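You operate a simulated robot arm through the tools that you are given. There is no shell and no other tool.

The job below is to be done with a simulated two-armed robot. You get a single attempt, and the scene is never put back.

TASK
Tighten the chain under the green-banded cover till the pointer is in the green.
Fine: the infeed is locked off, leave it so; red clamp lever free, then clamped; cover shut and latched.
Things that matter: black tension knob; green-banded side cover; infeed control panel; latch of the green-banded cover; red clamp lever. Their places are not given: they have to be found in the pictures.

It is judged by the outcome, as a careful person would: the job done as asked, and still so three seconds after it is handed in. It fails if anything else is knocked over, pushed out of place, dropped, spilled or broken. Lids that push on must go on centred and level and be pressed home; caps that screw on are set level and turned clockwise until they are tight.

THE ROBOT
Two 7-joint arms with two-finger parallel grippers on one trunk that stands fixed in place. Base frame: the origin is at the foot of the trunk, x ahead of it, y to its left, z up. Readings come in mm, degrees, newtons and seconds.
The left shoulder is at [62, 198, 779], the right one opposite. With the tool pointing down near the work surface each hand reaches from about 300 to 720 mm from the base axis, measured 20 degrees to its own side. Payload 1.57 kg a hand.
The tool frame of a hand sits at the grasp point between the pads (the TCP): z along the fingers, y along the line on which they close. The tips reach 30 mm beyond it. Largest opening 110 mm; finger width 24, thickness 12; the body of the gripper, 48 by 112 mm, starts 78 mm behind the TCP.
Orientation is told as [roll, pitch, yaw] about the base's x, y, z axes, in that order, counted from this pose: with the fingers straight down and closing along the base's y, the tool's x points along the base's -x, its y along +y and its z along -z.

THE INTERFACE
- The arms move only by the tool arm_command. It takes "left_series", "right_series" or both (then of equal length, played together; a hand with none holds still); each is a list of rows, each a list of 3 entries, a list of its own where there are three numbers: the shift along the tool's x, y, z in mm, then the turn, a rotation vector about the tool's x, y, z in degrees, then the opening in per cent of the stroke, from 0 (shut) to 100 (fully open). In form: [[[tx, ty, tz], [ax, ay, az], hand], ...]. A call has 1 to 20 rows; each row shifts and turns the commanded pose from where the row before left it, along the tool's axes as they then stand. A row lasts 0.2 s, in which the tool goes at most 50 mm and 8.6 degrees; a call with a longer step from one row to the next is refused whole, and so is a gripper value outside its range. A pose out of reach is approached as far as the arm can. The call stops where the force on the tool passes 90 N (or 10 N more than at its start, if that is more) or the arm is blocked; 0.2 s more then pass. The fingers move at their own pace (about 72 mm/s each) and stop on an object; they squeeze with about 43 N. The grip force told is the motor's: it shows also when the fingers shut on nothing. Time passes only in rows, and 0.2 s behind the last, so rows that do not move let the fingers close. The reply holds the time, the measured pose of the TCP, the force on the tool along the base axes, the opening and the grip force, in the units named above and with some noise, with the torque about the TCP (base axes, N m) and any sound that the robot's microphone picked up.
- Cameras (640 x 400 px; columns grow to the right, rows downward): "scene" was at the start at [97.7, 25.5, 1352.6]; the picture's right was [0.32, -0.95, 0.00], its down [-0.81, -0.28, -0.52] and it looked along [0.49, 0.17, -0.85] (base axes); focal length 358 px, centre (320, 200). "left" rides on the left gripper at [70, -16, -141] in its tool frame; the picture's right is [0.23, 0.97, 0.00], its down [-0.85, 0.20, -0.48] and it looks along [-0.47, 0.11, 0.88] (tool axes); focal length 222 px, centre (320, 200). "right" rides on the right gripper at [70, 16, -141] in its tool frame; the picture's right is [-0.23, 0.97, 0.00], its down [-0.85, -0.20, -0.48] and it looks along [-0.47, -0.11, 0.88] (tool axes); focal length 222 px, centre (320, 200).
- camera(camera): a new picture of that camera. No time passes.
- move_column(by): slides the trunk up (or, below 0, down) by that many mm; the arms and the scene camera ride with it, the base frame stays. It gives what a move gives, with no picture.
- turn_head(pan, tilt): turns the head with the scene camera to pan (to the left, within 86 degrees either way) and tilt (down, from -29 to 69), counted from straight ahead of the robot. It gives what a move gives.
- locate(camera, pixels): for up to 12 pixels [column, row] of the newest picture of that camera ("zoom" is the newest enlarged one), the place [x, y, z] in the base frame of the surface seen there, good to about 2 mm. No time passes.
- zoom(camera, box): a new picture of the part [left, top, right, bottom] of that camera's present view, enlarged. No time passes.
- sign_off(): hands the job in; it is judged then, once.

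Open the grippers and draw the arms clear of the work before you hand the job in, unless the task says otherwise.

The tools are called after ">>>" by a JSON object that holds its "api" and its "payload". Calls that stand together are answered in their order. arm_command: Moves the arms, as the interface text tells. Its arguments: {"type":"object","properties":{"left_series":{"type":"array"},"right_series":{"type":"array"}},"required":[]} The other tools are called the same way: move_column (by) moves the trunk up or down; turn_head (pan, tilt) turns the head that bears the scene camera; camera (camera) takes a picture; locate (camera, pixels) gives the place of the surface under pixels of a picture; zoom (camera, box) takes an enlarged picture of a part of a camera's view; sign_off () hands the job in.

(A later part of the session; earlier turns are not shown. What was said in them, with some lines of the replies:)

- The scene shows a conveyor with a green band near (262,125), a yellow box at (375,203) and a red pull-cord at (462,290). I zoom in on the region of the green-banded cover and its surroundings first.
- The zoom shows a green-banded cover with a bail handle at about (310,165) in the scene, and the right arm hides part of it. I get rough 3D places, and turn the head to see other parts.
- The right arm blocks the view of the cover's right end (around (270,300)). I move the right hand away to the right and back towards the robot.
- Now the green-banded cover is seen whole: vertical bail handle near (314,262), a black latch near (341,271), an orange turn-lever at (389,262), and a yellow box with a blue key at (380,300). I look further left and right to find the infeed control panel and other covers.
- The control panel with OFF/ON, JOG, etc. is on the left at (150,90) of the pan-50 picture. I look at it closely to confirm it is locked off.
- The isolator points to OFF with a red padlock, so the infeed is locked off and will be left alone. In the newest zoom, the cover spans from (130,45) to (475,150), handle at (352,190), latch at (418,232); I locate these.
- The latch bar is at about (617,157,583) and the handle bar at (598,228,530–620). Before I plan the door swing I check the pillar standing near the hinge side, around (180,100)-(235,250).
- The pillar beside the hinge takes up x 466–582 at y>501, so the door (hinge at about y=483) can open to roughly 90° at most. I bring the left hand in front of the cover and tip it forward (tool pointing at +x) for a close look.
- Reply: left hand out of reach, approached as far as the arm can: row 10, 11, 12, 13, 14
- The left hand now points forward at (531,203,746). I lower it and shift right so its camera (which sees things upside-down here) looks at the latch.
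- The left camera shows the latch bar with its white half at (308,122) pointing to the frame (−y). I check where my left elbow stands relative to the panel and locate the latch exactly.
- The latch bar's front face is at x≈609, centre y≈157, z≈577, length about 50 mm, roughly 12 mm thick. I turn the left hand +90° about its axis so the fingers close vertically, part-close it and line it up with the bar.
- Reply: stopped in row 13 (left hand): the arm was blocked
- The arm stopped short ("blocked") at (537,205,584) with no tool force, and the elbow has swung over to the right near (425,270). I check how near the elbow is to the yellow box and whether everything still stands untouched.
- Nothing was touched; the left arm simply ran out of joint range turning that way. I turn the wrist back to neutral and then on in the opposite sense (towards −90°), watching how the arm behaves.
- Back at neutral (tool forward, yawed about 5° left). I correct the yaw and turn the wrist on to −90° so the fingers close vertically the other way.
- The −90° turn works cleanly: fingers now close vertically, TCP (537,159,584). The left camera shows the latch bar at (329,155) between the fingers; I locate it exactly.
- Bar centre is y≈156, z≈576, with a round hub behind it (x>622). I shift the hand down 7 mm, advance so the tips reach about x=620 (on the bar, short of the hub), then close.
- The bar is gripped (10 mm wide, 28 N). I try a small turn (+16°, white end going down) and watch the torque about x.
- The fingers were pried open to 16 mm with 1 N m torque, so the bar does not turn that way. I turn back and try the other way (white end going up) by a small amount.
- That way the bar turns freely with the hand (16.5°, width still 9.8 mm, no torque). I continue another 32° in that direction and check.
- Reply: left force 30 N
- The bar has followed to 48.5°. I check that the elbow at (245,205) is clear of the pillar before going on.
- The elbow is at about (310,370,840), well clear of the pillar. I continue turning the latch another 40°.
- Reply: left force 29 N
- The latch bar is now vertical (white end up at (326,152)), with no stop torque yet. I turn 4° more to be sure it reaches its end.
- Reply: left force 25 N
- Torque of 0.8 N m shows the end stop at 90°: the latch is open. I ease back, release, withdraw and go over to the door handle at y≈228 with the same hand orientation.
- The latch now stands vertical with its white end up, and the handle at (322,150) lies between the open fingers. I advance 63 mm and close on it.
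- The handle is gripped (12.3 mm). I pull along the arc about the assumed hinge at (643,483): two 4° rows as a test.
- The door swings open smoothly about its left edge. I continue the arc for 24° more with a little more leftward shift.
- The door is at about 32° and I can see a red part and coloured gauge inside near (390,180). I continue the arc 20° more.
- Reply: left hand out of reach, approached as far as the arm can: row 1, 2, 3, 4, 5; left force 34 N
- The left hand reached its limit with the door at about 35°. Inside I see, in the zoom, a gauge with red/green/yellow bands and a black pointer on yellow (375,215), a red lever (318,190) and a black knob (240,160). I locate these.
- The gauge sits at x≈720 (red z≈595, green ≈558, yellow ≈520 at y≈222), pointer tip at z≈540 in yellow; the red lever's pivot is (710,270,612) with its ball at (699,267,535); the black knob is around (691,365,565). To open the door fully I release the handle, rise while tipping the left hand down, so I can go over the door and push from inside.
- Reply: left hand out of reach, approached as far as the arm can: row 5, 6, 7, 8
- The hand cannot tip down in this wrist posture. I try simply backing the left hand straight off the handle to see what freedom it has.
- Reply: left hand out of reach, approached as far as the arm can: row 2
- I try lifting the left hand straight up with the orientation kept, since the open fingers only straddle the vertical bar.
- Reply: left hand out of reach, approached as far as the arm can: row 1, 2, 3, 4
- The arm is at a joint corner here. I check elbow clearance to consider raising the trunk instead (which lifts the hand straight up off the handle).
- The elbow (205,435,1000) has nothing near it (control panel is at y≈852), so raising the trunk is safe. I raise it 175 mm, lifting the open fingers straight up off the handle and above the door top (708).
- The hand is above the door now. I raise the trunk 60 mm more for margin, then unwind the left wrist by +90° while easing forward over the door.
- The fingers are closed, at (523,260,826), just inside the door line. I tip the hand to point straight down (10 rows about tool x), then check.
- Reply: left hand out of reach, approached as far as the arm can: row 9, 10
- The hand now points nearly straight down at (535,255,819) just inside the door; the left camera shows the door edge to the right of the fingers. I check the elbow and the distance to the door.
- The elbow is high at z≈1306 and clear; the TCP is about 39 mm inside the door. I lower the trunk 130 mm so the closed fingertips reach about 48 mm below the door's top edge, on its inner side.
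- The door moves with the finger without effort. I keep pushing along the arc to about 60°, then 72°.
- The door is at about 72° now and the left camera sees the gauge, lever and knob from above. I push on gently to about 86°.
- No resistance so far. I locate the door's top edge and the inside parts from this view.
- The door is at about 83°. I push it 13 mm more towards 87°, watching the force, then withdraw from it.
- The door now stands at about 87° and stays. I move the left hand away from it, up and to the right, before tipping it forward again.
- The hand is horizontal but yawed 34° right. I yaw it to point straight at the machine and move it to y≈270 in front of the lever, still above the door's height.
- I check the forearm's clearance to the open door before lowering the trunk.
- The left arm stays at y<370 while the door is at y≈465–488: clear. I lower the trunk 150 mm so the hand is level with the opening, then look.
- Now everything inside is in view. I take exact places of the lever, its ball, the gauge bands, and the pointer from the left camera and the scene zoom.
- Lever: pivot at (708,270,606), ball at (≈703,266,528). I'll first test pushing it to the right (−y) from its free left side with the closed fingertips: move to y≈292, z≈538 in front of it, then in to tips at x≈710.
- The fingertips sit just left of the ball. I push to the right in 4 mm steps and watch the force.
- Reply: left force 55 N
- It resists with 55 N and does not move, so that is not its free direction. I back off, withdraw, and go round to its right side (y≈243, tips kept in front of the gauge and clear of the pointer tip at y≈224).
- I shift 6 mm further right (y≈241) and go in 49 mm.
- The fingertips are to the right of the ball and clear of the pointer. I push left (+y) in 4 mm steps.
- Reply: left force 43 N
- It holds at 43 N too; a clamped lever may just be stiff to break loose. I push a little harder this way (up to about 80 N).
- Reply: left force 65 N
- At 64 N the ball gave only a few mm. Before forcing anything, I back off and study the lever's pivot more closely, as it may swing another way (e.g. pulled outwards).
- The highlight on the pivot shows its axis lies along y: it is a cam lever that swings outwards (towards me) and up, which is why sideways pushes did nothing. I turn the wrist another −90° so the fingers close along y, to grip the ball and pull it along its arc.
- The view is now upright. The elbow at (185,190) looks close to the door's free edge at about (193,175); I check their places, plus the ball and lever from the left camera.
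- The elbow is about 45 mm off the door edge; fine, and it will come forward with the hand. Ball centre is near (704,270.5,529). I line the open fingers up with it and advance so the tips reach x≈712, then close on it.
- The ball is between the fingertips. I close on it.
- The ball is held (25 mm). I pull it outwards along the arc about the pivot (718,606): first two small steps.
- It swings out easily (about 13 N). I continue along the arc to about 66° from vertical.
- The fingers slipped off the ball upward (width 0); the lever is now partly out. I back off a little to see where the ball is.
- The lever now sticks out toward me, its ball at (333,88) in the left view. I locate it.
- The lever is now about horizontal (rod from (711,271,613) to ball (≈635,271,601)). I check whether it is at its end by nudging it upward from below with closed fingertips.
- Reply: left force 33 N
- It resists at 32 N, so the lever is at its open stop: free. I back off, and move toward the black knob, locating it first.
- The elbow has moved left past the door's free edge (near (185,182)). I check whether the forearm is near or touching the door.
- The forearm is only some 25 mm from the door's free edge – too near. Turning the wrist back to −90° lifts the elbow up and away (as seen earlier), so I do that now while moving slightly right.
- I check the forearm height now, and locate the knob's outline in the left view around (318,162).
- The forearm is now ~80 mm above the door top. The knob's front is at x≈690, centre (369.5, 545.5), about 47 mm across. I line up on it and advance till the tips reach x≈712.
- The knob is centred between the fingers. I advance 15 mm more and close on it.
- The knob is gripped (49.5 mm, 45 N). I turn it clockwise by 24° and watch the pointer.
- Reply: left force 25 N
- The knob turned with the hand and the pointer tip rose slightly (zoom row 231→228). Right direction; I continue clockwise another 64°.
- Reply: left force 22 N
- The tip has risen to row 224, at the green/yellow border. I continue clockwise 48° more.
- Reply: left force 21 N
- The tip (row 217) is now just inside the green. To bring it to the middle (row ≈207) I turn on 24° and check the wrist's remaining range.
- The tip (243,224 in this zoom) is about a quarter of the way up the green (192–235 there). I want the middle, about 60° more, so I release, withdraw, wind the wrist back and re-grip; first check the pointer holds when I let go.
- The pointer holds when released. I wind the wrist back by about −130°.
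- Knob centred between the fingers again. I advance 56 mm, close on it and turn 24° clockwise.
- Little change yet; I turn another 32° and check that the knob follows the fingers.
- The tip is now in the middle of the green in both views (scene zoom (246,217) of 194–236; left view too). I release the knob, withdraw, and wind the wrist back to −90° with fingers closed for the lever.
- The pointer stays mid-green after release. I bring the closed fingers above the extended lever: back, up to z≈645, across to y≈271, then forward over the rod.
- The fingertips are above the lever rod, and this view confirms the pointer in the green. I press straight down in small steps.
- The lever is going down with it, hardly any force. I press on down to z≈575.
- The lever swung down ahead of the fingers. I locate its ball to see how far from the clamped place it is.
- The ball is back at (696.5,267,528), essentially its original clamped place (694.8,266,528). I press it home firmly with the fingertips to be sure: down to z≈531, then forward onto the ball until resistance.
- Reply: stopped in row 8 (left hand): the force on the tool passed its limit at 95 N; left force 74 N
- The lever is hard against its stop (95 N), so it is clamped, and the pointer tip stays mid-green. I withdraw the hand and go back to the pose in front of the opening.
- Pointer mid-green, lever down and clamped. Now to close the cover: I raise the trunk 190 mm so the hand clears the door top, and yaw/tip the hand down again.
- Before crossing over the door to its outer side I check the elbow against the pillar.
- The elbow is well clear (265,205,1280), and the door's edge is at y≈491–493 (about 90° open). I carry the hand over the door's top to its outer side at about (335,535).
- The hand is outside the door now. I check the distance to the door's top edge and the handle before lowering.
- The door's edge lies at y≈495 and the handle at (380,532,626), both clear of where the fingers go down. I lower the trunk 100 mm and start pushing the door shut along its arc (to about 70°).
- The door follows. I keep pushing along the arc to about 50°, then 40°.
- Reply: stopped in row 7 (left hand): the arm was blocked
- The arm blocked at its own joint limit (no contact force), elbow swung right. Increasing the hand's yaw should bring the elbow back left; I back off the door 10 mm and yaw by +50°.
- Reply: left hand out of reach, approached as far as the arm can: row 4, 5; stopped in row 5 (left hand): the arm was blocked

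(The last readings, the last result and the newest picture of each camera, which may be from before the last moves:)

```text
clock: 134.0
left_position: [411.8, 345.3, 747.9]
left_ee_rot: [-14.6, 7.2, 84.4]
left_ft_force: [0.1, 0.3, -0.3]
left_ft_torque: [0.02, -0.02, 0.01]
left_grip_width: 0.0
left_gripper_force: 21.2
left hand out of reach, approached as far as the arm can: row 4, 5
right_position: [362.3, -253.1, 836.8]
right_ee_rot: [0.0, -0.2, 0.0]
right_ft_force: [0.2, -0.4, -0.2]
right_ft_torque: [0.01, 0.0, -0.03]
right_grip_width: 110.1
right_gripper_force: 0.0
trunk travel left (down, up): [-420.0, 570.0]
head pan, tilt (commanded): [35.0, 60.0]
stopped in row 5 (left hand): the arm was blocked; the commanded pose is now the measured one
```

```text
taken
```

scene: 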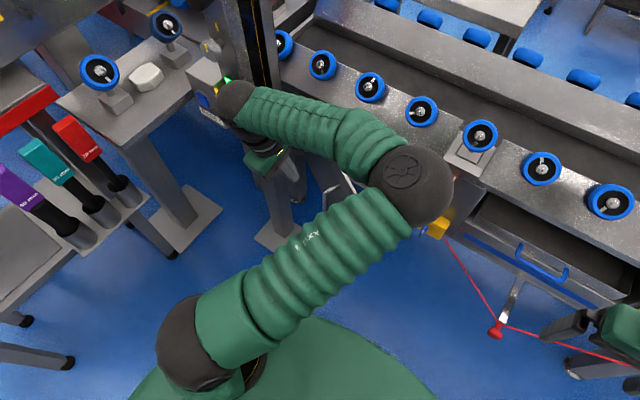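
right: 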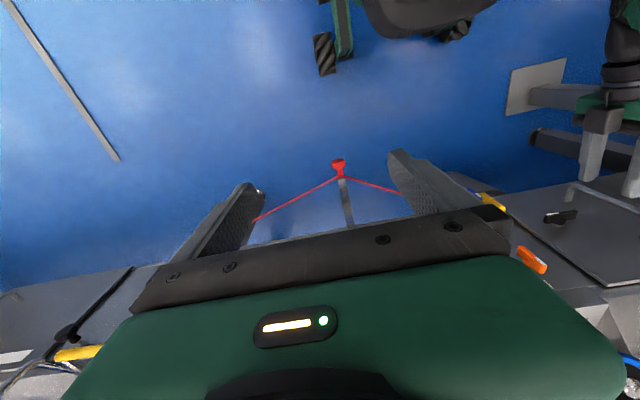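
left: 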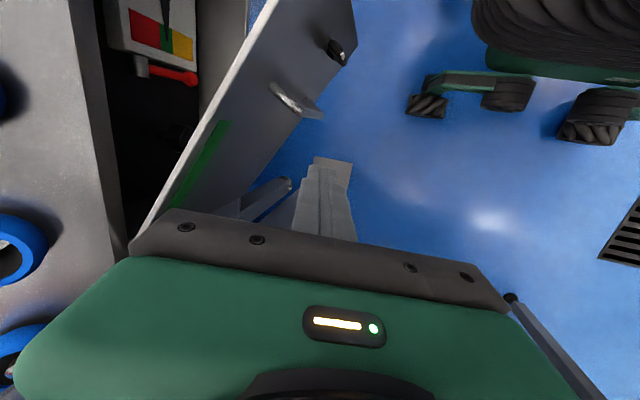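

The hand ended at (412,345,748), tilted slightly, clear of the door in the left view. I check where elbow and wrist are.

>>> {"api": "locate", "payload": {"camera": "scene", "pixels": [[410, 185], [440, 200], [390, 160], [235, 95], [265, 160], [350, 130], [200, 330], [225, 100], [245, 90]]}}

>>> {"api": "turn_head", "payload": {"pan": 25, "tilt": 45}}

>>> {"api": "camera", "payload": {"camera": "scene"}}

```text
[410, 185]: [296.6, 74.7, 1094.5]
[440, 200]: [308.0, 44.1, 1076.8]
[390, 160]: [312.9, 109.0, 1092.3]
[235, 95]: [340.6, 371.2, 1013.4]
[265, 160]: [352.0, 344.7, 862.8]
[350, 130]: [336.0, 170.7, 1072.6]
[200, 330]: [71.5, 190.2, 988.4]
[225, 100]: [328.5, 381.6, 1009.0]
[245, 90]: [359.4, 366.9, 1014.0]
```

```text
clock: 134.8
left_position: [411.4, 344.9, 746.4]
left_ee_rot: [-14.3, 6.9, 84.4]
left_ft_force: [0.5, 0.6, -0.1]
left_ft_torque: [-0.02, -0.03, 0.0]
left_grip_width: 0.0
left_gripper_force: 21.2
right_position: [363.6, -251.9, 834.3]
right_ee_rot: [0.0, -0.2, -0.1]
right_ft_force: [0.3, -0.5, 0.9]
right_ft_torque: [0.04, -0.03, 0.0]
right_grip_width: 110.1
right_gripper_force: 0.1
trunk travel left (down, up): [-420.0, 570.0]
head pan, tilt (commanded): [25.0, 45.0]
```

```text
taken
```

scene: 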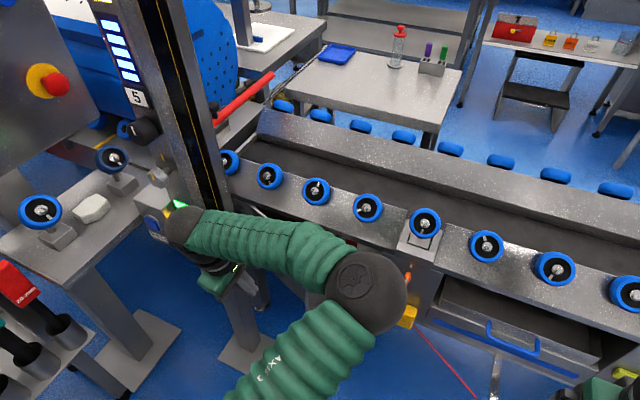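

The left arm is folded too tightly here (elbow at (300,70,1085), wrist near the shoulder). With the trunk higher, the arm hangs down more freely, so I raise it 300 mm and then reach down again outside the door.

>>> {"api": "move_column", "payload": {"by": 300}}

>>> {"api": "turn_head", "payload": {"pan": 30, "tilt": 65}}

>>> {"api": "camera", "payload": {"camera": "scene"}}

>>> {"api": "camera", "payload": {"camera": "left"}}

```text
clock: 137.8
left_position: [407.9, 347.7, 1042.0]
left_ee_rot: [-13.6, 6.8, 84.7]
left_ft_force: [-0.4, 0.1, -0.7]
left_ft_torque: [-0.01, -0.02, -0.01]
left_grip_width: 0.1
left_gripper_force: 21.0
right_position: [362.9, -253.1, 1137.2]
right_ee_rot: [0.0, -0.2, -0.1]
right_ft_force: [0.0, 0.4, -0.2]
right_ft_torque: [-0.01, 0.0, 0.05]
right_grip_width: 110.2
right_gripper_force: 0.1
trunk travel left (down, up): [-720.0, 270.0]
head pan, tilt (commanded): [25.0, 45.0]
```

```text
clock: 138.6
left_position: [410.2, 347.3, 1045.0]
left_ee_rot: [-14.0, 6.8, 84.6]
left_ft_force: [0.4, 0.3, -0.1]
left_ft_torque: [-0.01, -0.02, 0.05]
left_grip_width: 0.0
left_gripper_force: 21.1
right_position: [363.6, -252.2, 1137.1]
right_ee_rot: [0.1, -0.2, -0.1]
right_ft_force: [-0.3, 0.0, -1.2]
right_ft_torque: [0.05, -0.02, -0.03]
right_grip_width: 110.3
right_gripper_force: 0.1
trunk travel left (down, up): [-720.0, 270.0]
head pan, tilt (commanded): [30.0, 65.0]
```

```text
taken
```

scene: 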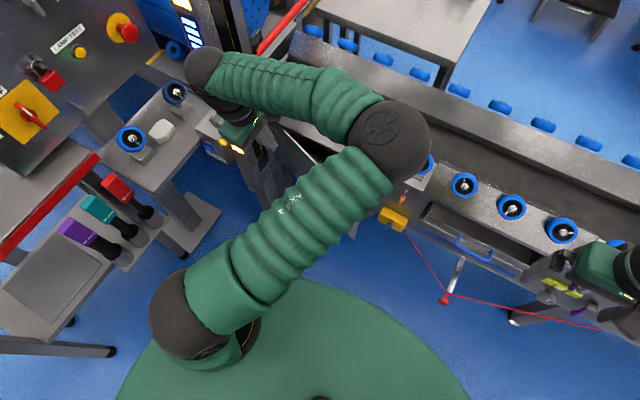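

```text
taken
```

left: 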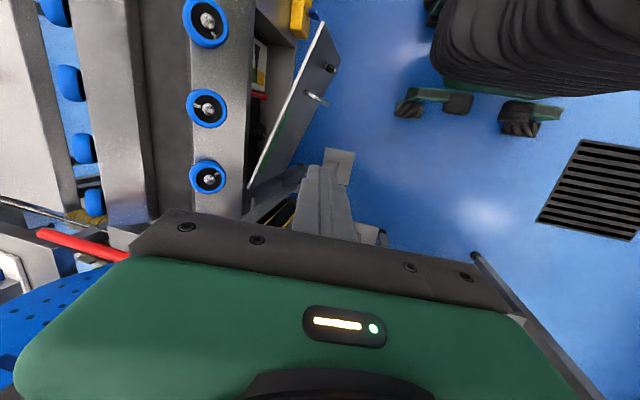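

I locate the door's top edge from this high view.

>>> {"api": "locate", "payload": {"camera": "left", "pixels": [[323, 28], [300, 75], [275, 130], [252, 182], [315, 98], [330, 68]]}}

```text
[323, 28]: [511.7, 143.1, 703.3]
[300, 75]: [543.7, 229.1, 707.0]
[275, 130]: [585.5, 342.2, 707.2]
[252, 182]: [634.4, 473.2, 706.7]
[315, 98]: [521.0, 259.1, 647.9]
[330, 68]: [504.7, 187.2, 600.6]
```

The door has already swung on to about 20°. I bring the left hand forward at this height and tip it to point at the machine again, ready to push the door shut from the front.

>>> {"api": "arm_command", "payload": {"left_series": [[[16.9, -25.4, 8.4], [0, 0, 0], 0], [[16.9, -25.4, 8.4], [0, 0, 0], 0], [[16.9, -25.4, 8.4], [0, 0, 0], 0], [[16.9, -25.4, 8.4], [0, 0, 0], 0], [[16.9, -25.4, 8.4], [0, 0, 0], 0], [[16.9, -25.4, 8.4], [0, 0, 0], 0], [[0, 0, 0], [7.6, 0, 0], 0], [[0, 0, 0], [7.6, 0, 0], 0], [[0, 0, 0], [7.6, 0, 0], 0], [[0, 0, 0], [7.6, 0, 0], 0], [[0, 0, 0], [7.6, 0, 0], 0], [[0, 0, 0], [7.6, 0, 0], 0], [[0, 0, 0], [7.6, 0, 0], 0], [[0, 0, 0], [7.6, 0, 0], 0], [[0, 0, 0], [7.6, 0, 0], 0], [[0, 0, 0], [7.6, 0, 0], 0], [[0, 0, 0], [0, 0, 0], 0]]}}

>>> {"api": "camera", "payload": {"camera": "scene"}}

```text
clock: 142.2
left_position: [413.4, 349.0, 1040.7]
left_ee_rot: [-90.1, 6.9, 83.8]
left_ft_force: [0.7, 0.2, -0.5]
left_ft_torque: [0.03, 0.01, -0.01]
left_grip_width: 0.0
left_gripper_force: 21.4
left hand out of reach, approached as far as the arm can: row 1, 2, 3, 4, 5, 6, 12
right_position: [362.0, -250.7, 1135.7]
right_ee_rot: [-0.1, -0.2, 0.0]
right_ft_force: [0.9, 0.3, -0.4]
right_ft_torque: [-0.01, 0.03, -0.01]
right_grip_width: 109.8
right_gripper_force: 0.1
trunk travel left (down, up): [-720.0, 270.0]
head pan, tilt (commanded): [30.0, 65.0]
```

```text
taken
```

scene: 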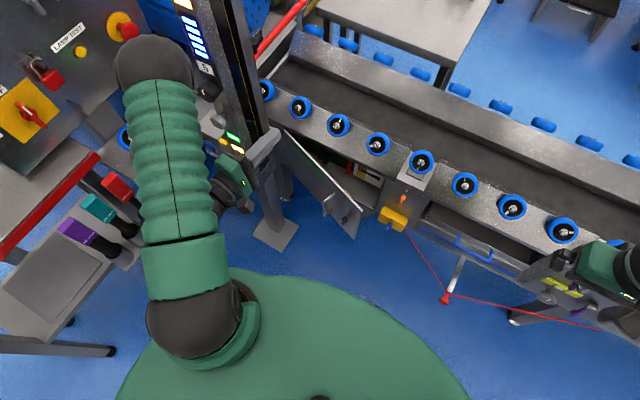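

The wrist now points forward and the elbow has swung to the left; the door stands open about 20–25° at (330,185). I straighten the hand and move it to the right at this height, toward (490,250).

>>> {"api": "arm_command", "payload": {"left_series": [[[17.9, 2.2, 17.4], [0, -3.1, 0], 0], [[17.9, 2.2, 17.4], [0, -3.1, 0], 0], [[17.9, 2.2, 17.4], [0, 0, 3.5], 0], [[17.9, 2.2, 17.4], [0, 0, 3.4], 0], [[17.9, 2.2, 17.4], [0, 0, 0], 0], [[0, 0, 0], [0, 0, 0], 0]]}}

>>> {"api": "camera", "payload": {"camera": "scene"}}

>>> {"api": "camera", "payload": {"camera": "left"}}

```text
clock: 143.6
left_position: [497.7, 254.1, 1038.9]
left_ee_rot: [-89.2, 0.0, 89.8]
left_ft_force: [-0.1, -0.2, -0.7]
left_ft_torque: [0.0, 0.02, -0.01]
left_grip_width: 0.0
left_gripper_force: 21.7
right_position: [361.9, -251.7, 1136.5]
right_ee_rot: [0.1, -0.2, -0.1]
right_ft_force: [-1.1, 1.2, 0.2]
right_ft_torque: [-0.02, 0.02, -0.02]
right_grip_width: 110.1
right_gripper_force: 0.2
trunk travel left (down, up): [-720.0, 270.0]
head pan, tilt (commanded): [30.0, 65.0]
```

```text
taken
```

scene: 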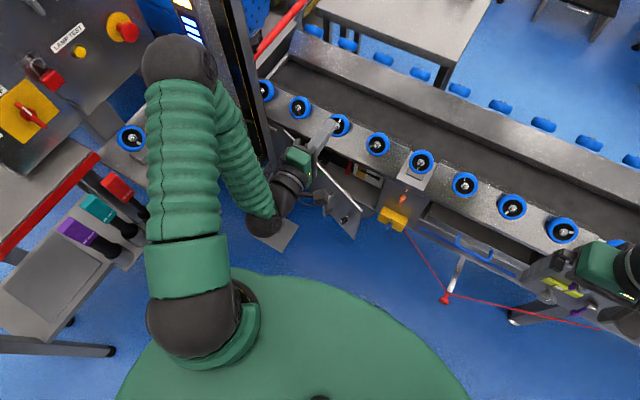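

```text
taken
```

left: 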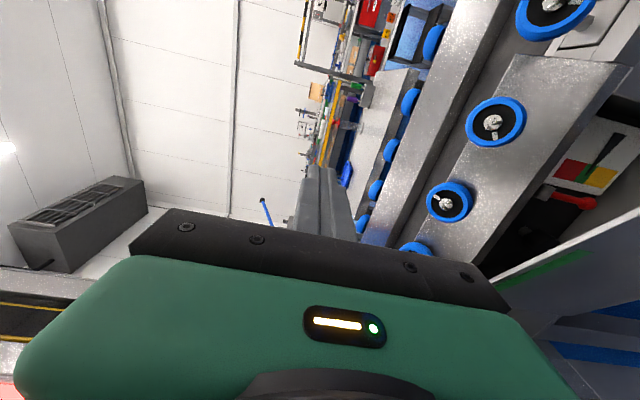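

The hand is straight at (498,254,1039). The handle would be right below it, so I shift to y≈190 and back to x≈478 first, then lower the trunk 385 mm.

>>> {"api": "arm_command", "payload": {"left_series": [[[16, 0, -5], [0, 0, 0], 0], [[16, 0, -5], [0, 0, 0], 0], [[16, 0, -5], [0, 0, 0], 0], [[16, 0, -5], [0, 0, 0], 0], [[0, 0, 0], [0, 0, 0], 0]]}}

>>> {"api": "camera", "payload": {"camera": "scene"}}

```text
clock: 144.8
left_position: [476.3, 191.0, 1038.6]
left_ee_rot: [-89.2, -0.1, 89.8]
left_ft_force: [0.1, -0.2, -0.7]
left_ft_torque: [0.02, 0.01, -0.04]
left_grip_width: 0.1
left_gripper_force: 21.2
right_position: [363.0, -252.0, 1136.5]
right_ee_rot: [0.1, -0.2, -0.1]
right_ft_force: [0.3, 0.5, 0.3]
right_ft_torque: [0.03, -0.01, -0.03]
right_grip_width: 109.9
right_gripper_force: 0.1
trunk travel left (down, up): [-720.0, 270.0]
head pan, tilt (commanded): [30.0, 65.0]
```

```text
taken
```

scene: 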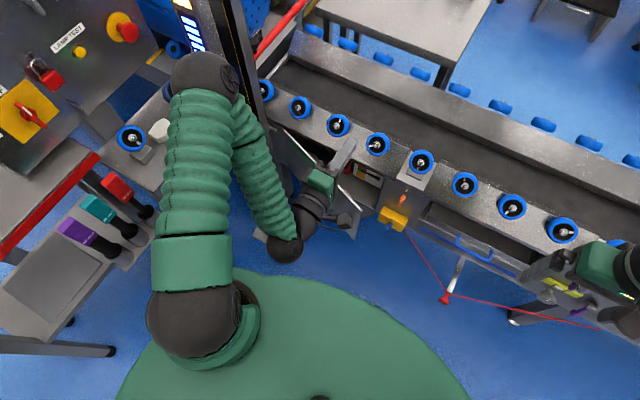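

Clear. I lower the trunk in two steps, checking the door clearance in between.

>>> {"api": "move_column", "payload": {"by": -250}}

>>> {"api": "camera", "payload": {"camera": "left"}}

>>> {"api": "camera", "payload": {"camera": "scene"}}

```text
clock: 147.4
left_position: [475.5, 190.2, 787.5]
left_ee_rot: [-89.3, -0.2, 89.8]
left_ft_force: [0.2, 0.0, -0.8]
left_ft_torque: [0.0, 0.02, 0.0]
left_grip_width: 0.0
left_gripper_force: 21.4
right_position: [362.5, -252.3, 886.7]
right_ee_rot: [0.0, -0.2, -0.1]
right_ft_force: [0.1, 0.3, -0.3]
right_ft_torque: [0.02, 0.0, -0.01]
right_grip_width: 110.0
right_gripper_force: 0.0
trunk travel left (down, up): [-470.0, 520.0]
head pan, tilt (commanded): [30.0, 65.0]
```

```text
taken
```

left: 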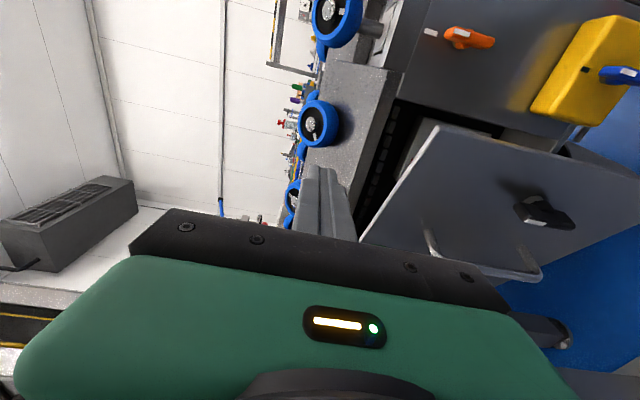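

```text
taken
```

scene: 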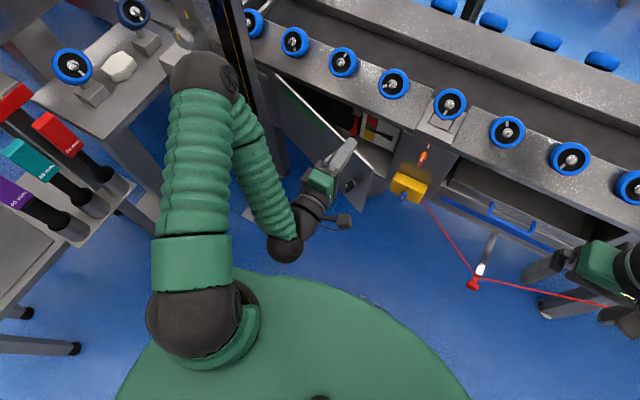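

The left camera sees the door, its latch (540,213) and handle (480,262). I locate them relative to the hand.

>>> {"api": "locate", "payload": {"camera": "left", "pixels": [[440, 132], [400, 190], [370, 235], [540, 213], [525, 205], [565, 222], [430, 240], [530, 272], [480, 180]]}}

```text
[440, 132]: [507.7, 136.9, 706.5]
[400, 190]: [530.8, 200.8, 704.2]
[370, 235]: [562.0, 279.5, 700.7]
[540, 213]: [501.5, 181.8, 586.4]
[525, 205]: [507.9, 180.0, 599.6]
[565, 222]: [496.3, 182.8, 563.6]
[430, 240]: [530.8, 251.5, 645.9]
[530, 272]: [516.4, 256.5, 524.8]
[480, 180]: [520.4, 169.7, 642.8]
```

Door angle is about 21°; the spot at y≈190, z≈654 is above the latch and clear. I lower the trunk 133 mm and begin pushing the door shut with the fingertips.

>>> {"api": "move_column", "payload": {"by": -133}}

>>> {"api": "arm_command", "payload": {"left_series": [[[0, 0, 12], [0, 0, 0], 0], [[0, 0, 12], [0, 0, 0], 0], [[0, 0, 12], [0, 0, 0], 0], [[0.5, 0, 12], [0, 0, 0], 0], [[0.5, 0, 12], [0, 0, 0], 0], [[0, 0, 0], [0, 0, 0], 0]]}}

>>> {"api": "camera", "payload": {"camera": "left"}}

>>> {"api": "camera", "payload": {"camera": "scene"}}

```text
clock: 149.0
left_position: [476.8, 190.5, 654.8]
left_ee_rot: [-89.2, -0.1, 89.8]
left_ft_force: [-0.6, -0.1, 0.1]
left_ft_torque: [0.01, 0.01, -0.04]
left_grip_width: 0.0
left_gripper_force: 22.1
right_position: [360.5, -251.6, 752.6]
right_ee_rot: [0.0, -0.2, -0.1]
right_ft_force: [-0.1, 1.0, -0.2]
right_ft_torque: [0.0, -0.01, 0.01]
right_grip_width: 110.2
right_gripper_force: 0.0
trunk travel left (down, up): [-337.0, 653.0]
head pan, tilt (commanded): [30.0, 65.0]
```

```text
clock: 150.4
left_position: [535.9, 188.3, 654.4]
left_ee_rot: [-89.1, 0.0, 89.9]
left_ft_force: [1.4, 0.3, -0.1]
left_ft_torque: [-0.01, -0.02, 0.02]
left_grip_width: 0.1
left_gripper_force: 21.3
right_position: [362.9, -250.9, 753.9]
right_ee_rot: [0.1, -0.2, -0.2]
right_ft_force: [-1.1, -1.1, -0.3]
right_ft_torque: [0.01, 0.01, 0.02]
right_grip_width: 110.0
right_gripper_force: 0.0
trunk travel left (down, up): [-337.0, 653.0]
head pan, tilt (commanded): [30.0, 65.0]
```

```text
taken
```

left: 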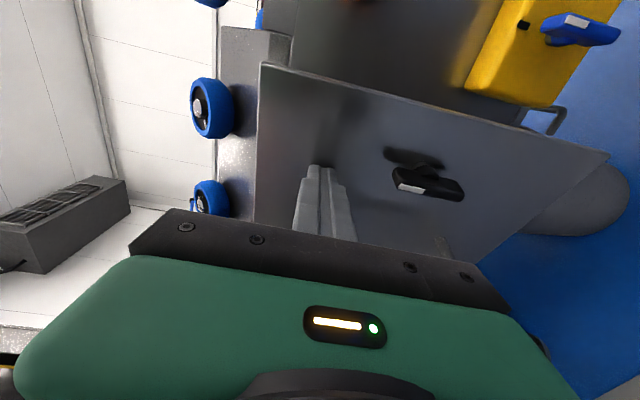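

```text
taken
```

scene: 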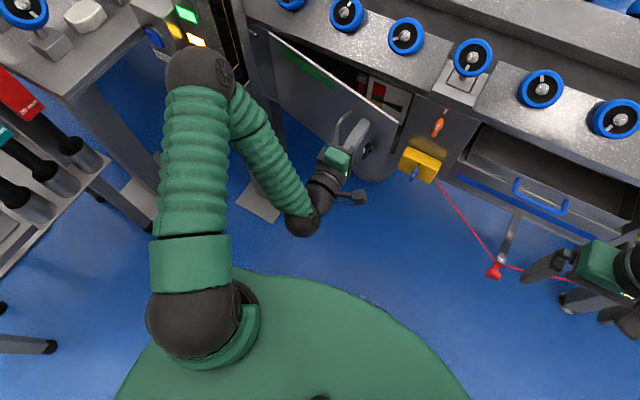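

The door closes ahead of the fingers. I keep pushing until the panel seats at x≈640.

>>> {"api": "arm_command", "payload": {"left_series": [[[0.5, 0, 12], [0, 0, 0], 0], [[0.5, 0, 12], [0, 0, 0], 0], [[0.5, 0, 12], [0, 0, 0], 0], [[0.5, 0, 12], [0, 0, 0], 0], [[0, 0, 10], [0, 0, 0], 0], [[0, 0, 8], [0, 0, 0], 0], [[0, 0, 6], [0, 0, 0], 0], [[0, 0, 0], [0, 0, 0], 0]]}}

>>> {"api": "camera", "payload": {"camera": "left"}}

>>> {"api": "camera", "payload": {"camera": "scene"}}

```text
clock: 152.2
left_position: [607.8, 186.9, 652.2]
left_ee_rot: [-89.2, 0.0, 89.8]
left_ft_force: [-0.3, -0.3, -0.5]
left_ft_torque: [0.0, -0.02, 0.01]
left_grip_width: 0.0
left_gripper_force: 21.2
right_position: [362.5, -251.3, 753.5]
right_ee_rot: [0.0, -0.2, 0.0]
right_ft_force: [1.2, -0.5, 0.2]
right_ft_torque: [0.0, 0.01, 0.0]
right_grip_width: 110.0
right_gripper_force: 0.0
trunk travel left (down, up): [-337.0, 653.0]
head pan, tilt (commanded): [30.0, 65.0]
```

```text
taken
```

left: 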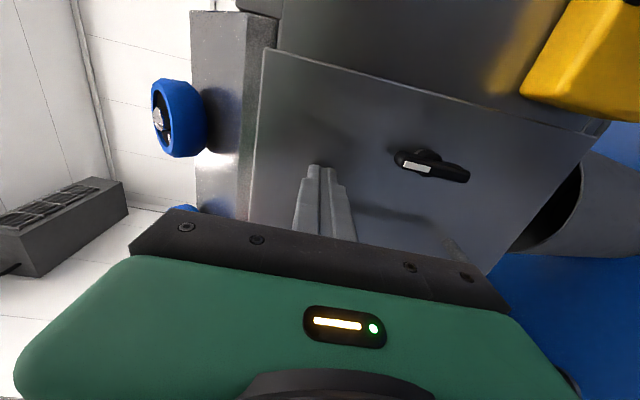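

```text
taken
```

scene: 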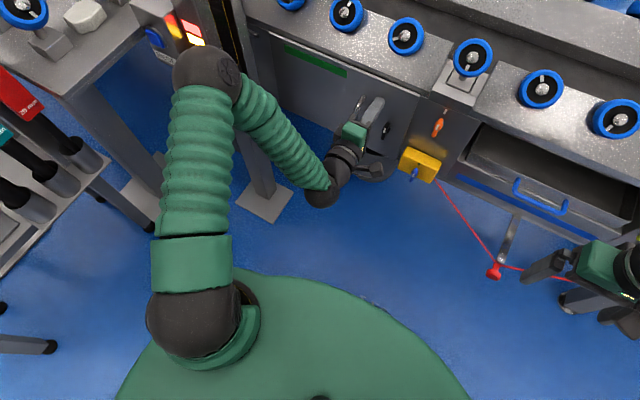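

Almost shut (tips at x≈638, no force yet). I push a few mm more until it seats.

>>> {"api": "arm_command", "payload": {"left_series": [[[0, 0, 3], [0, 0, 0], 0], [[0, 0, 3], [0, 0, 0], 0], [[0, 0, 3], [0, 0, 0], 0], [[0, 0, 0], [0, 0, 0], 0]]}}

>>> {"api": "locate", "payload": {"camera": "left", "pixels": [[270, 60], [330, 80], [430, 110], [560, 130], [300, 40], [410, 168], [430, 163], [460, 175], [520, 150]]}}

```text
clock: 153.2
left_position: [610.3, 187.4, 652.7]
left_ee_rot: [-88.9, 0.0, 89.7]
left_ft_force: [-71.6, 7.5, -7.2]
left_ft_torque: [0.56, -0.08, 0.77]
left_grip_width: 0.0
left_gripper_force: 21.5
right_position: [357.6, -250.8, 755.4]
right_ee_rot: [0.0, -0.6, -0.2]
right_ft_force: [0.7, -0.9, -0.1]
right_ft_torque: [0.02, 0.0, -0.02]
right_grip_width: 110.0
right_gripper_force: 0.1
trunk travel left (down, up): [-337.0, 653.0]
head pan, tilt (commanded): [30.0, 65.0]
```

```text
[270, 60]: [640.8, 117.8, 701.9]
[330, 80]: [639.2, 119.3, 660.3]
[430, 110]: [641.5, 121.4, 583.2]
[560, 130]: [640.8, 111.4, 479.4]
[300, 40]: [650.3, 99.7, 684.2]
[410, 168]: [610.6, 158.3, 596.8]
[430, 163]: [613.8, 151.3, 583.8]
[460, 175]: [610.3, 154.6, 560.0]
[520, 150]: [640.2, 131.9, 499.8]
```

The cover is seated flush (panel at x≈640, 72 N). I back off, turn the wrist −90° so the fingers close sideways on the upright latch bar at (610,156,577).

>>> {"api": "arm_command", "payload": {"left_series": [[[0, 0, -20], [0, 0, 0], 0], [[0, 0, -25], [0, 0, 0], 0], [[0, 0, -25], [0, 0, 0], 0], [[0, 0, 0], [0, 0, -8.2], 0], [[0, 0, 0], [0, 0, -8.2], 0], [[0, 0, 0], [0, 0, -8.2], 0], [[0, 0, 0], [0, 0, -8.2], 0], [[0, 0, 0], [0, 0, -8.2], 20], [[0, 0, 0], [0, 0, -8.2], 40], [[0, 0, 0], [0, 0, -8.2], 45], [[0, 0, 0], [0, 0, -8.2], 45], [[0, 0, 0], [0, 0, -8.2], 45], [[0, 0, 0], [0, 0, -8.2], 45], [[0, 0, 0], [0, 0, -8], 45], [[0, 0, 0], [0, 0, 0], 45]]}}

>>> {"api": "camera", "payload": {"camera": "left"}}

>>> {"api": "camera", "payload": {"camera": "scene"}}

```text
clock: 156.4
left_position: [548.8, 187.3, 653.9]
left_ee_rot: [0.5, 89.2, -179.8]
left_ft_force: [-0.4, -0.3, -0.5]
left_ft_torque: [-0.01, -0.03, 0.0]
left_grip_width: 49.2
left_gripper_force: 0.1
right_position: [362.5, -252.7, 753.8]
right_ee_rot: [0.0, -0.2, -0.1]
right_ft_force: [-0.4, -0.1, -0.4]
right_ft_torque: [0.0, -0.02, 0.0]
right_grip_width: 110.0
right_gripper_force: 0.1
trunk travel left (down, up): [-337.0, 653.0]
head pan, tilt (commanded): [30.0, 65.0]
```

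```text
taken
```

left: 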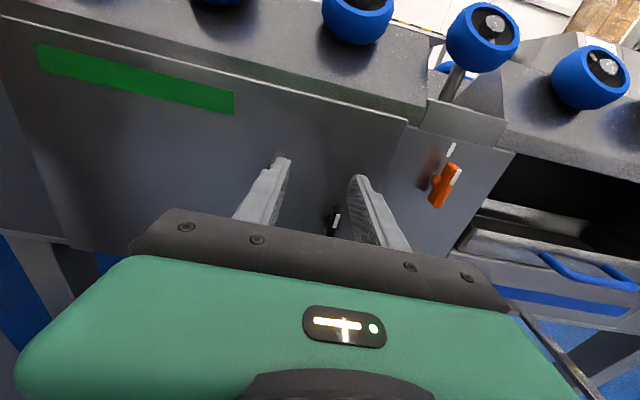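

```text
taken
```

scene: 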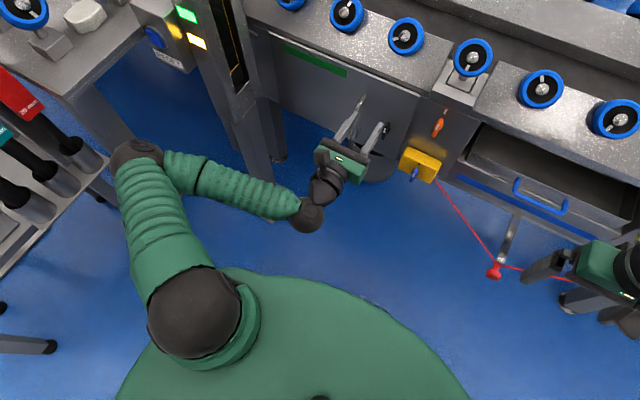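

Good orientation. I check the elbow's distance from the tube stand on the left, and move the hand down to the latch line (y≈156, z≈577).

>>> {"api": "locate", "payload": {"camera": "scene", "pixels": [[135, 155], [115, 165], [85, 150], [60, 140], [25, 205], [100, 165]]}}

>>> {"api": "arm_command", "payload": {"left_series": [[[-19, 7.8, 0], [0, 0, 0], 45], [[-19, 7.8, 0], [0, 0, 0], 45], [[-19, 7.8, 0], [0, 0, 0], 45], [[-19, 7.8, 0], [0, 0, 0], 45], [[0, 0, 0], [0, 0, 0], 45]]}}

>>> {"api": "camera", "payload": {"camera": "left"}}

>>> {"api": "camera", "payload": {"camera": "scene"}}

```text
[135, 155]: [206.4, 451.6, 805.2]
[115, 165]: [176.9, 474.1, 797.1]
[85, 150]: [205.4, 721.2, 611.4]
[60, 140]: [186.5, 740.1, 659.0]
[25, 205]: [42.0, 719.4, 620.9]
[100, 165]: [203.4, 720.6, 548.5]
```

```text
clock: 157.6
left_position: [546.6, 157.2, 576.7]
left_ee_rot: [-7.0, 89.1, 172.8]
left_ft_force: [-0.3, 0.3, -0.5]
left_ft_torque: [0.04, -0.02, -0.01]
left_grip_width: 49.4
left_gripper_force: 0.2
right_position: [362.2, -253.7, 752.2]
right_ee_rot: [0.0, -0.1, 0.0]
right_ft_force: [-1.4, 0.1, -0.8]
right_ft_torque: [-0.01, -0.02, 0.0]
right_grip_width: 109.9
right_gripper_force: 0.1
trunk travel left (down, up): [-337.0, 653.0]
head pan, tilt (commanded): [30.0, 65.0]
```

```text
taken
```

left: 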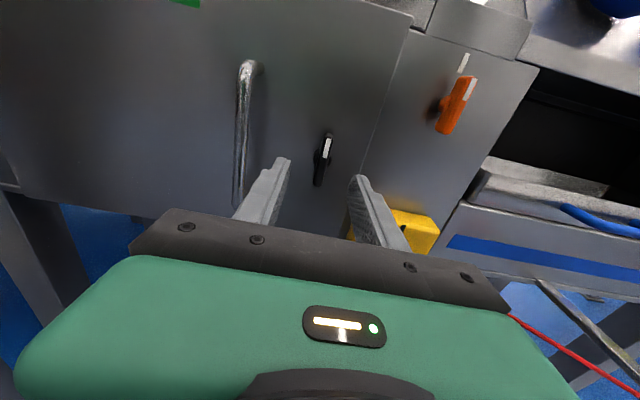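

```text
taken
```

scene: 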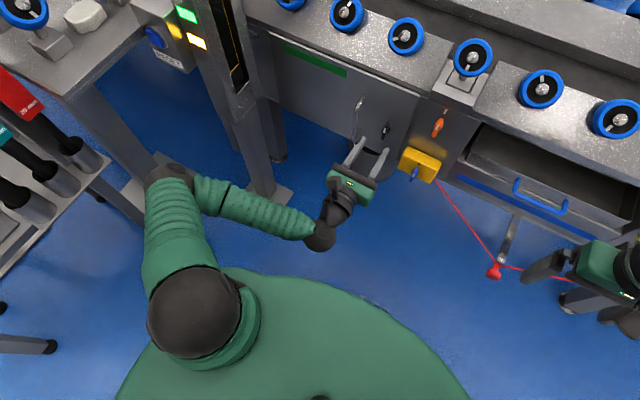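

I locate the latch bar precisely for the grip.

>>> {"api": "locate", "payload": {"camera": "left", "pixels": [[326, 140], [324, 155], [319, 180], [329, 150], [316, 160]]}}

>>> {"api": "zoom", "payload": {"camera": "left", "box": [270, 110, 390, 210]}}

```text
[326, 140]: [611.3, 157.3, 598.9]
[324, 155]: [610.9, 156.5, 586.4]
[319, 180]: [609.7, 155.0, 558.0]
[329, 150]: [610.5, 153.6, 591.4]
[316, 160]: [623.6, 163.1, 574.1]
```

```text
4.00 times, centred on (330, 160) of left
```

zoom: 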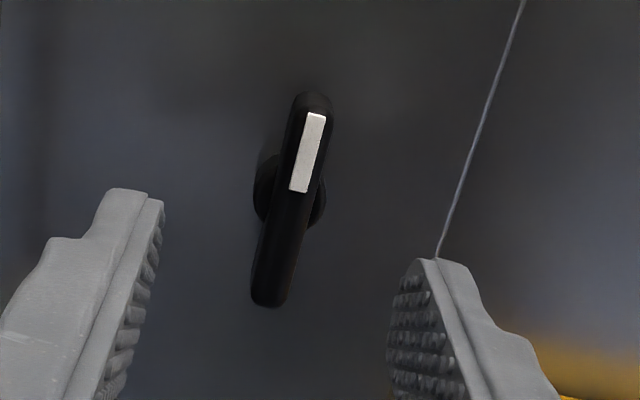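

The bar is at y≈156, z 555–601, centred in the grip. I advance 45 mm and close on it.

>>> {"api": "arm_command", "payload": {"left_series": [[[0, 1, 15], [0, 0, 0], 45], [[0, 0, 15], [0, 0, 0], 45], [[0, 0, 14], [0, 0, 0], 45], [[0, 0, 0], [0, 0, 0], 25], [[0, 0, 0], [0, 0, 0], 0], [[0, 0, 0], [0, 0, 0], 0], [[0, 0, 0], [0, 0, 0], 0]]}}

>>> {"api": "camera", "payload": {"camera": "left"}}

```text
clock: 159.2
left_position: [589.5, 154.5, 578.0]
left_ee_rot: [-8.8, 89.1, 171.0]
left_ft_force: [0.0, -4.1, -1.1]
left_ft_torque: [0.0, -0.12, -0.05]
left_grip_width: 9.9
left_gripper_force: 28.1
right_position: [361.7, -253.2, 752.6]
right_ee_rot: [0.0, -0.2, -0.1]
right_ft_force: [0.1, 0.6, -0.1]
right_ft_torque: [-0.01, -0.01, 0.01]
right_grip_width: 110.0
right_gripper_force: 0.0
trunk travel left (down, up): [-337.0, 653.0]
head pan, tilt (commanded): [30.0, 65.0]
```

```text
taken
```

left: 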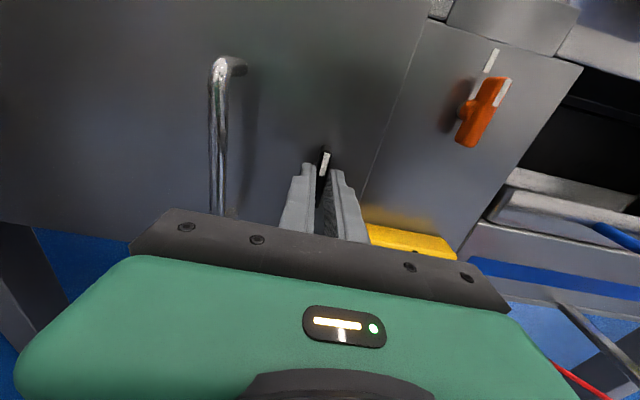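

The latch bar is gripped (9.9 mm). I turn it back clockwise by 48° and watch torque and width.

>>> {"api": "arm_command", "payload": {"left_series": [[[0, 0, 0], [0, 0, 8], 0], [[0, 0, 0], [0, 0, 8], 0], [[0, 0, 0], [0, 0, 8], 0], [[0, 0, 0], [0, 0, 8], 0], [[0, 0, 0], [0, 0, 8], 0], [[0, 0, 0], [0, 0, 8], 0], [[0, 0, 0], [0, 0, 0], 0]]}}

>>> {"api": "camera", "payload": {"camera": "left"}}

```text
clock: 160.8
left_position: [589.9, 154.6, 577.7]
left_ee_rot: [-88.7, 41.6, 90.5]
left_ft_force: [-3.5, -11.6, -4.2]
left_ft_torque: [-0.04, 0.15, 0.13]
left_grip_width: 10.0
left_gripper_force: 28.6
right_position: [363.1, -254.2, 753.0]
right_ee_rot: [0.1, 0.0, -0.1]
right_ft_force: [-1.0, -0.1, -0.7]
right_ft_torque: [0.02, 0.03, 0.01]
right_grip_width: 109.9
right_gripper_force: 0.1
trunk travel left (down, up): [-337.0, 653.0]
head pan, tilt (commanded): [30.0, 65.0]
```

```text
taken
```

left: 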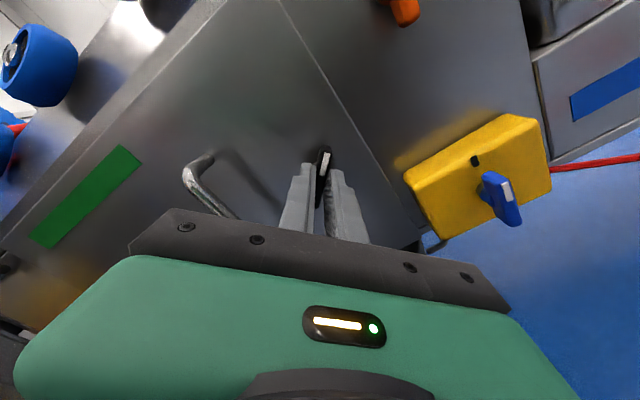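

It turns with the hand. I continue 41° more to horizontal, plus a touch to reach the stop.

>>> {"api": "arm_command", "payload": {"left_series": [[[0, 0, 0], [0, 0, 8], 0], [[0, 0, 0], [0, 0, 8], 0], [[0, 0, 0], [0, 0, 8], 0], [[0, 0, 0], [0, 0, 8], 0], [[0, 0, 0], [0, 0, 8], 0], [[0, 0, 0], [0, 0, 4], 0], [[0, 0, 0], [0, 0, 0], 0]]}}

>>> {"api": "camera", "payload": {"camera": "left"}}

>>> {"api": "camera", "payload": {"camera": "scene"}}

```text
clock: 162.4
left_position: [590.5, 154.4, 577.0]
left_ee_rot: [-89.0, -2.2, 89.5]
left_ft_force: [-2.7, -17.0, -14.4]
left_ft_torque: [-0.7, 0.12, -0.03]
left_grip_width: 10.7
left_gripper_force: 28.6
right_position: [362.9, -254.9, 752.7]
right_ee_rot: [0.1, -0.1, -0.1]
right_ft_force: [0.3, -0.6, 0.2]
right_ft_torque: [-0.02, 0.02, -0.03]
right_grip_width: 109.8
right_gripper_force: 0.0
trunk travel left (down, up): [-337.0, 653.0]
head pan, tilt (commanded): [30.0, 65.0]
```

```text
taken
```

left: 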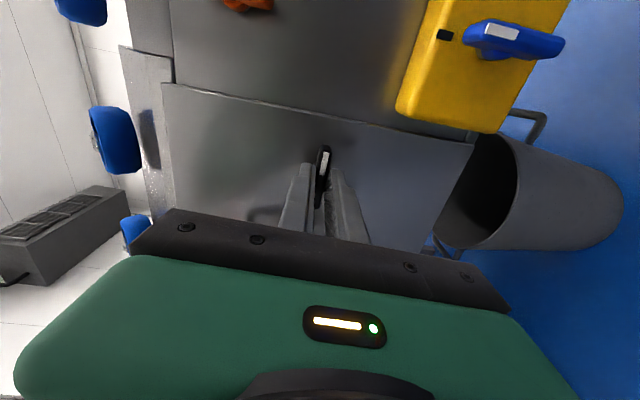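

```text
taken
```

scene: 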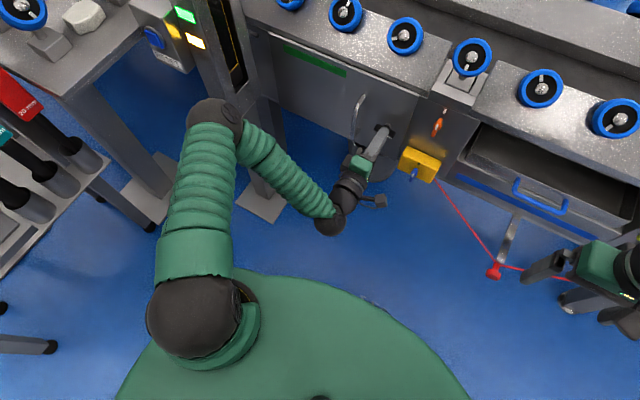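

The end stop is felt (0.7 N m) with the bar horizontal. I ease back, release and withdraw to check the latch and the cover.

>>> {"api": "arm_command", "payload": {"left_series": [[[0, 0, 0], [0, 0, -2], 0], [[0, 0, 0], [0, 0, 0], 25], [[0, 0, 0], [0, 0, 0], 45], [[0, 0, -20], [0, 0, 0], 45], [[0, 0, -25], [0, 0, 0], 45], [[0, 0, -15], [0, 0, 0], 45], [[0, 0, 0], [0, 0, 0], 45]]}}

>>> {"api": "camera", "payload": {"camera": "left"}}

>>> {"api": "zoom", "payload": {"camera": "scene", "box": [240, 20, 480, 200]}}

>>> {"api": "zoom", "payload": {"camera": "left", "box": [150, 40, 470, 240]}}

```text
clock: 164.0
left_position: [530.0, 154.9, 577.9]
left_ee_rot: [-89.2, -0.1, 89.8]
left_ft_force: [-0.7, 0.1, 0.4]
left_ft_torque: [-0.03, 0.04, 0.0]
left_grip_width: 49.4
left_gripper_force: 0.1
right_position: [363.2, -252.5, 752.3]
right_ee_rot: [0.0, -0.2, -0.1]
right_ft_force: [-0.9, -0.5, 0.2]
right_ft_torque: [-0.01, -0.01, 0.01]
right_grip_width: 109.9
right_gripper_force: 0.1
trunk travel left (down, up): [-337.0, 653.0]
head pan, tilt (commanded): [30.0, 65.0]
```

```text
taken
```

left: 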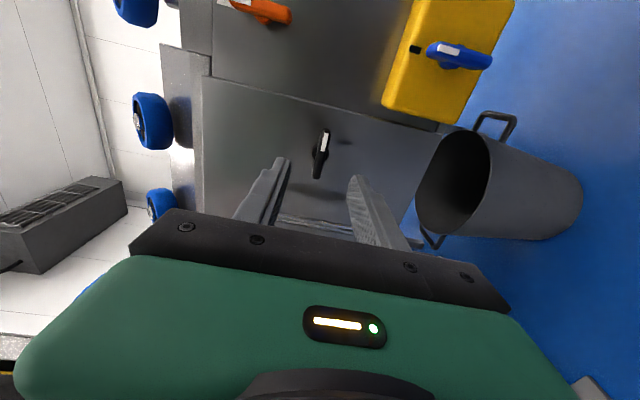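

```text
2.22 times, centred on (360, 110) of scene
```

zoom: 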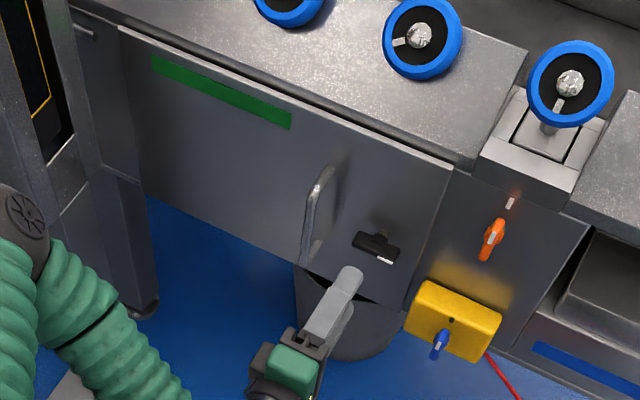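

```text
2.00 times, centred on (310, 140) of left
```

zoom: 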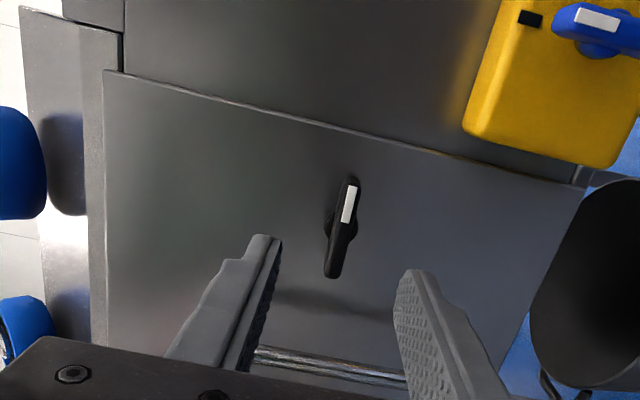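

The latch lies horizontal with its white end toward the frame, as at the start. I confirm the cover's plane and latch positions.

>>> {"api": "locate", "payload": {"camera": "left", "pixels": [[325, 135], [322, 155], [318, 174], [220, 90], [400, 130], [300, 110], [240, 60]]}}

>>> {"api": "locate", "payload": {"camera": "zoom", "pixels": [[120, 90], [500, 175], [300, 140], [470, 190]]}}

```text
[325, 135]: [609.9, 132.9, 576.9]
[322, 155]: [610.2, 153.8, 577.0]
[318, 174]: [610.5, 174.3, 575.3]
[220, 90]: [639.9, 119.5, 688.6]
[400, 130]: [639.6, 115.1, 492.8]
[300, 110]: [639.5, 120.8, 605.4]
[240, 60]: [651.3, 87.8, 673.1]
```

```text
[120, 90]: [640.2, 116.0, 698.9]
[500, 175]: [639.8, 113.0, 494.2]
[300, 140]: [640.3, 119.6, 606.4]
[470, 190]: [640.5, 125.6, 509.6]
```

Cover plane is x≈640 throughout and the latch bar level at z≈576: shut and latched. I open the gripper fully, draw the left hand back, and raise the trunk clear.

>>> {"api": "arm_command", "payload": {"left_series": [[[0, 0, -20], [0, 0, 0], 60], [[0, 0, -20], [0, 0, 0], 80], [[0, 0, -8], [0, 0, 0], 100], [[0, 0, 0], [0, 0, 0], 100]]}}

>>> {"api": "move_column", "payload": {"by": 200}}

>>> {"api": "turn_head", "payload": {"pan": 25, "tilt": 55}}

>>> {"api": "camera", "payload": {"camera": "scene"}}

>>> {"api": "turn_head", "payload": {"pan": 60, "tilt": 40}}

>>> {"api": "camera", "payload": {"camera": "scene"}}

```text
clock: 165.0
left_position: [481.4, 155.4, 579.0]
left_ee_rot: [-89.2, -0.1, 89.7]
left_ft_force: [0.4, 0.4, 0.2]
left_ft_torque: [-0.03, 0.01, 0.0]
left_grip_width: 110.0
left_gripper_force: 0.1
right_position: [362.6, -252.1, 754.5]
right_ee_rot: [0.0, -0.1, -0.1]
right_ft_force: [0.0, -0.8, 0.2]
right_ft_torque: [0.0, -0.02, -0.02]
right_grip_width: 109.8
right_gripper_force: 0.0
trunk travel left (down, up): [-337.0, 653.0]
head pan, tilt (commanded): [30.0, 65.0]
```

```text
clock: 167.2
left_position: [482.3, 155.5, 777.5]
left_ee_rot: [-89.2, -0.1, 89.8]
left_ft_force: [0.0, -0.8, 0.2]
left_ft_torque: [0.0, 0.04, -0.02]
left_grip_width: 109.8
left_gripper_force: 0.0
right_position: [362.4, -252.2, 953.4]
right_ee_rot: [0.0, 0.0, -0.1]
right_ft_force: [-0.5, -0.2, -0.3]
right_ft_torque: [-0.02, 0.0, -0.02]
right_grip_width: 110.1
right_gripper_force: 0.1
trunk travel left (down, up): [-537.0, 453.0]
head pan, tilt (commanded): [30.0, 65.0]
```

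```text
clock: 167.9
left_position: [482.7, 156.2, 778.7]
left_ee_rot: [-89.2, -0.1, 89.8]
left_ft_force: [0.7, 0.0, 0.1]
left_ft_torque: [-0.02, -0.02, 0.04]
left_grip_width: 110.1
left_gripper_force: 0.0
right_position: [362.6, -252.3, 953.1]
right_ee_rot: [0.1, -0.2, -0.1]
right_ft_force: [0.4, 0.2, 0.1]
right_ft_torque: [0.01, -0.01, -0.01]
right_grip_width: 109.9
right_gripper_force: 0.1
trunk travel left (down, up): [-537.0, 453.0]
head pan, tilt (commanded): [25.0, 55.0]
```

```text
taken
```

scene: 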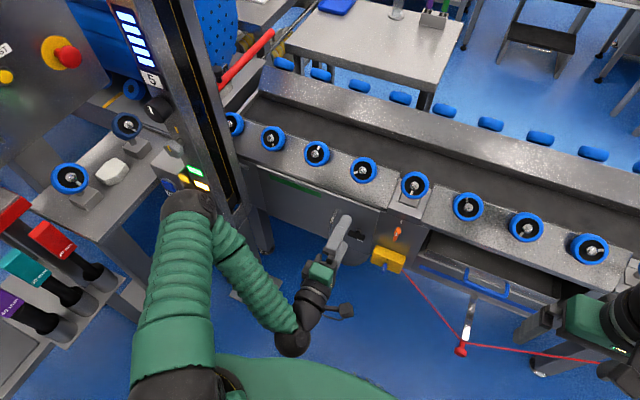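

```text
clock: 168.9
left_position: [482.4, 155.8, 779.6]
left_ee_rot: [-89.2, -0.1, 89.8]
left_ft_force: [-0.5, -0.6, -0.5]
left_ft_torque: [0.02, 0.03, 0.0]
left_grip_width: 110.0
left_gripper_force: 0.0
right_position: [363.9, -252.0, 954.2]
right_ee_rot: [0.1, -0.2, -0.1]
right_ft_force: [0.4, -1.0, -0.1]
right_ft_torque: [-0.03, 0.01, -0.03]
right_grip_width: 109.9
right_gripper_force: 0.1
trunk travel left (down, up): [-537.0, 453.0]
head pan, tilt (commanded): [60.0, 40.0]
```

```text
taken
```

scene: 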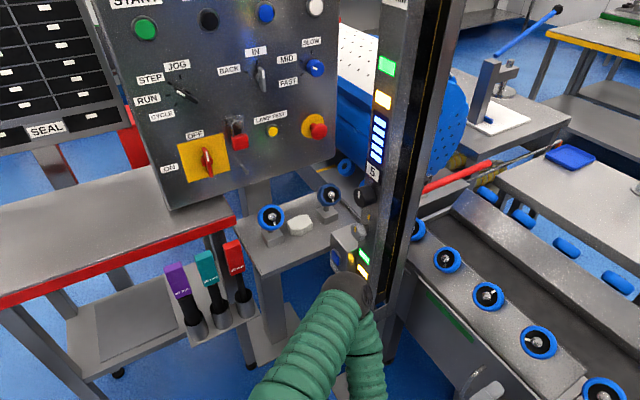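

The picture shows the isolator still OFF with its padlock, the tubes and parts undisturbed, the cover shut with its latch across, and both grippers open and clear of the work. I hand the job in.

>>> {"api": "sign_off", "payload": {}}

```text
The job is handed in.
```

The chain is tightened: the gauge pointer sat in the middle of the green when I last saw it, just before closing the cover.

- **Clamp lever:** I swung it out to free it. After adjusting, I pressed it back against its stop, and it sits where it was at the start.
- **Tension knob:** I turned it clockwise, about 215° in all. The pointer rose from yellow to mid-green. It held there when I let go of the knob, and again after I clamped the lever.
- **Cover:** It is shut flush with the frame. The latch is turned to its stop with the white end toward the frame, as I found it. I did not tug the handle to test it.
- **Infeed:** I did not touch the control panel. The isolator is still at OFF with its padlock on.

While working out how the lever moves, I pushed it sideways twice, at up to 65 N, before seeing that it swings outward. It worked normally afterwards. I saw nothing knocked over or out of place in the last pictures, and both grippers are open and clear of the machine.
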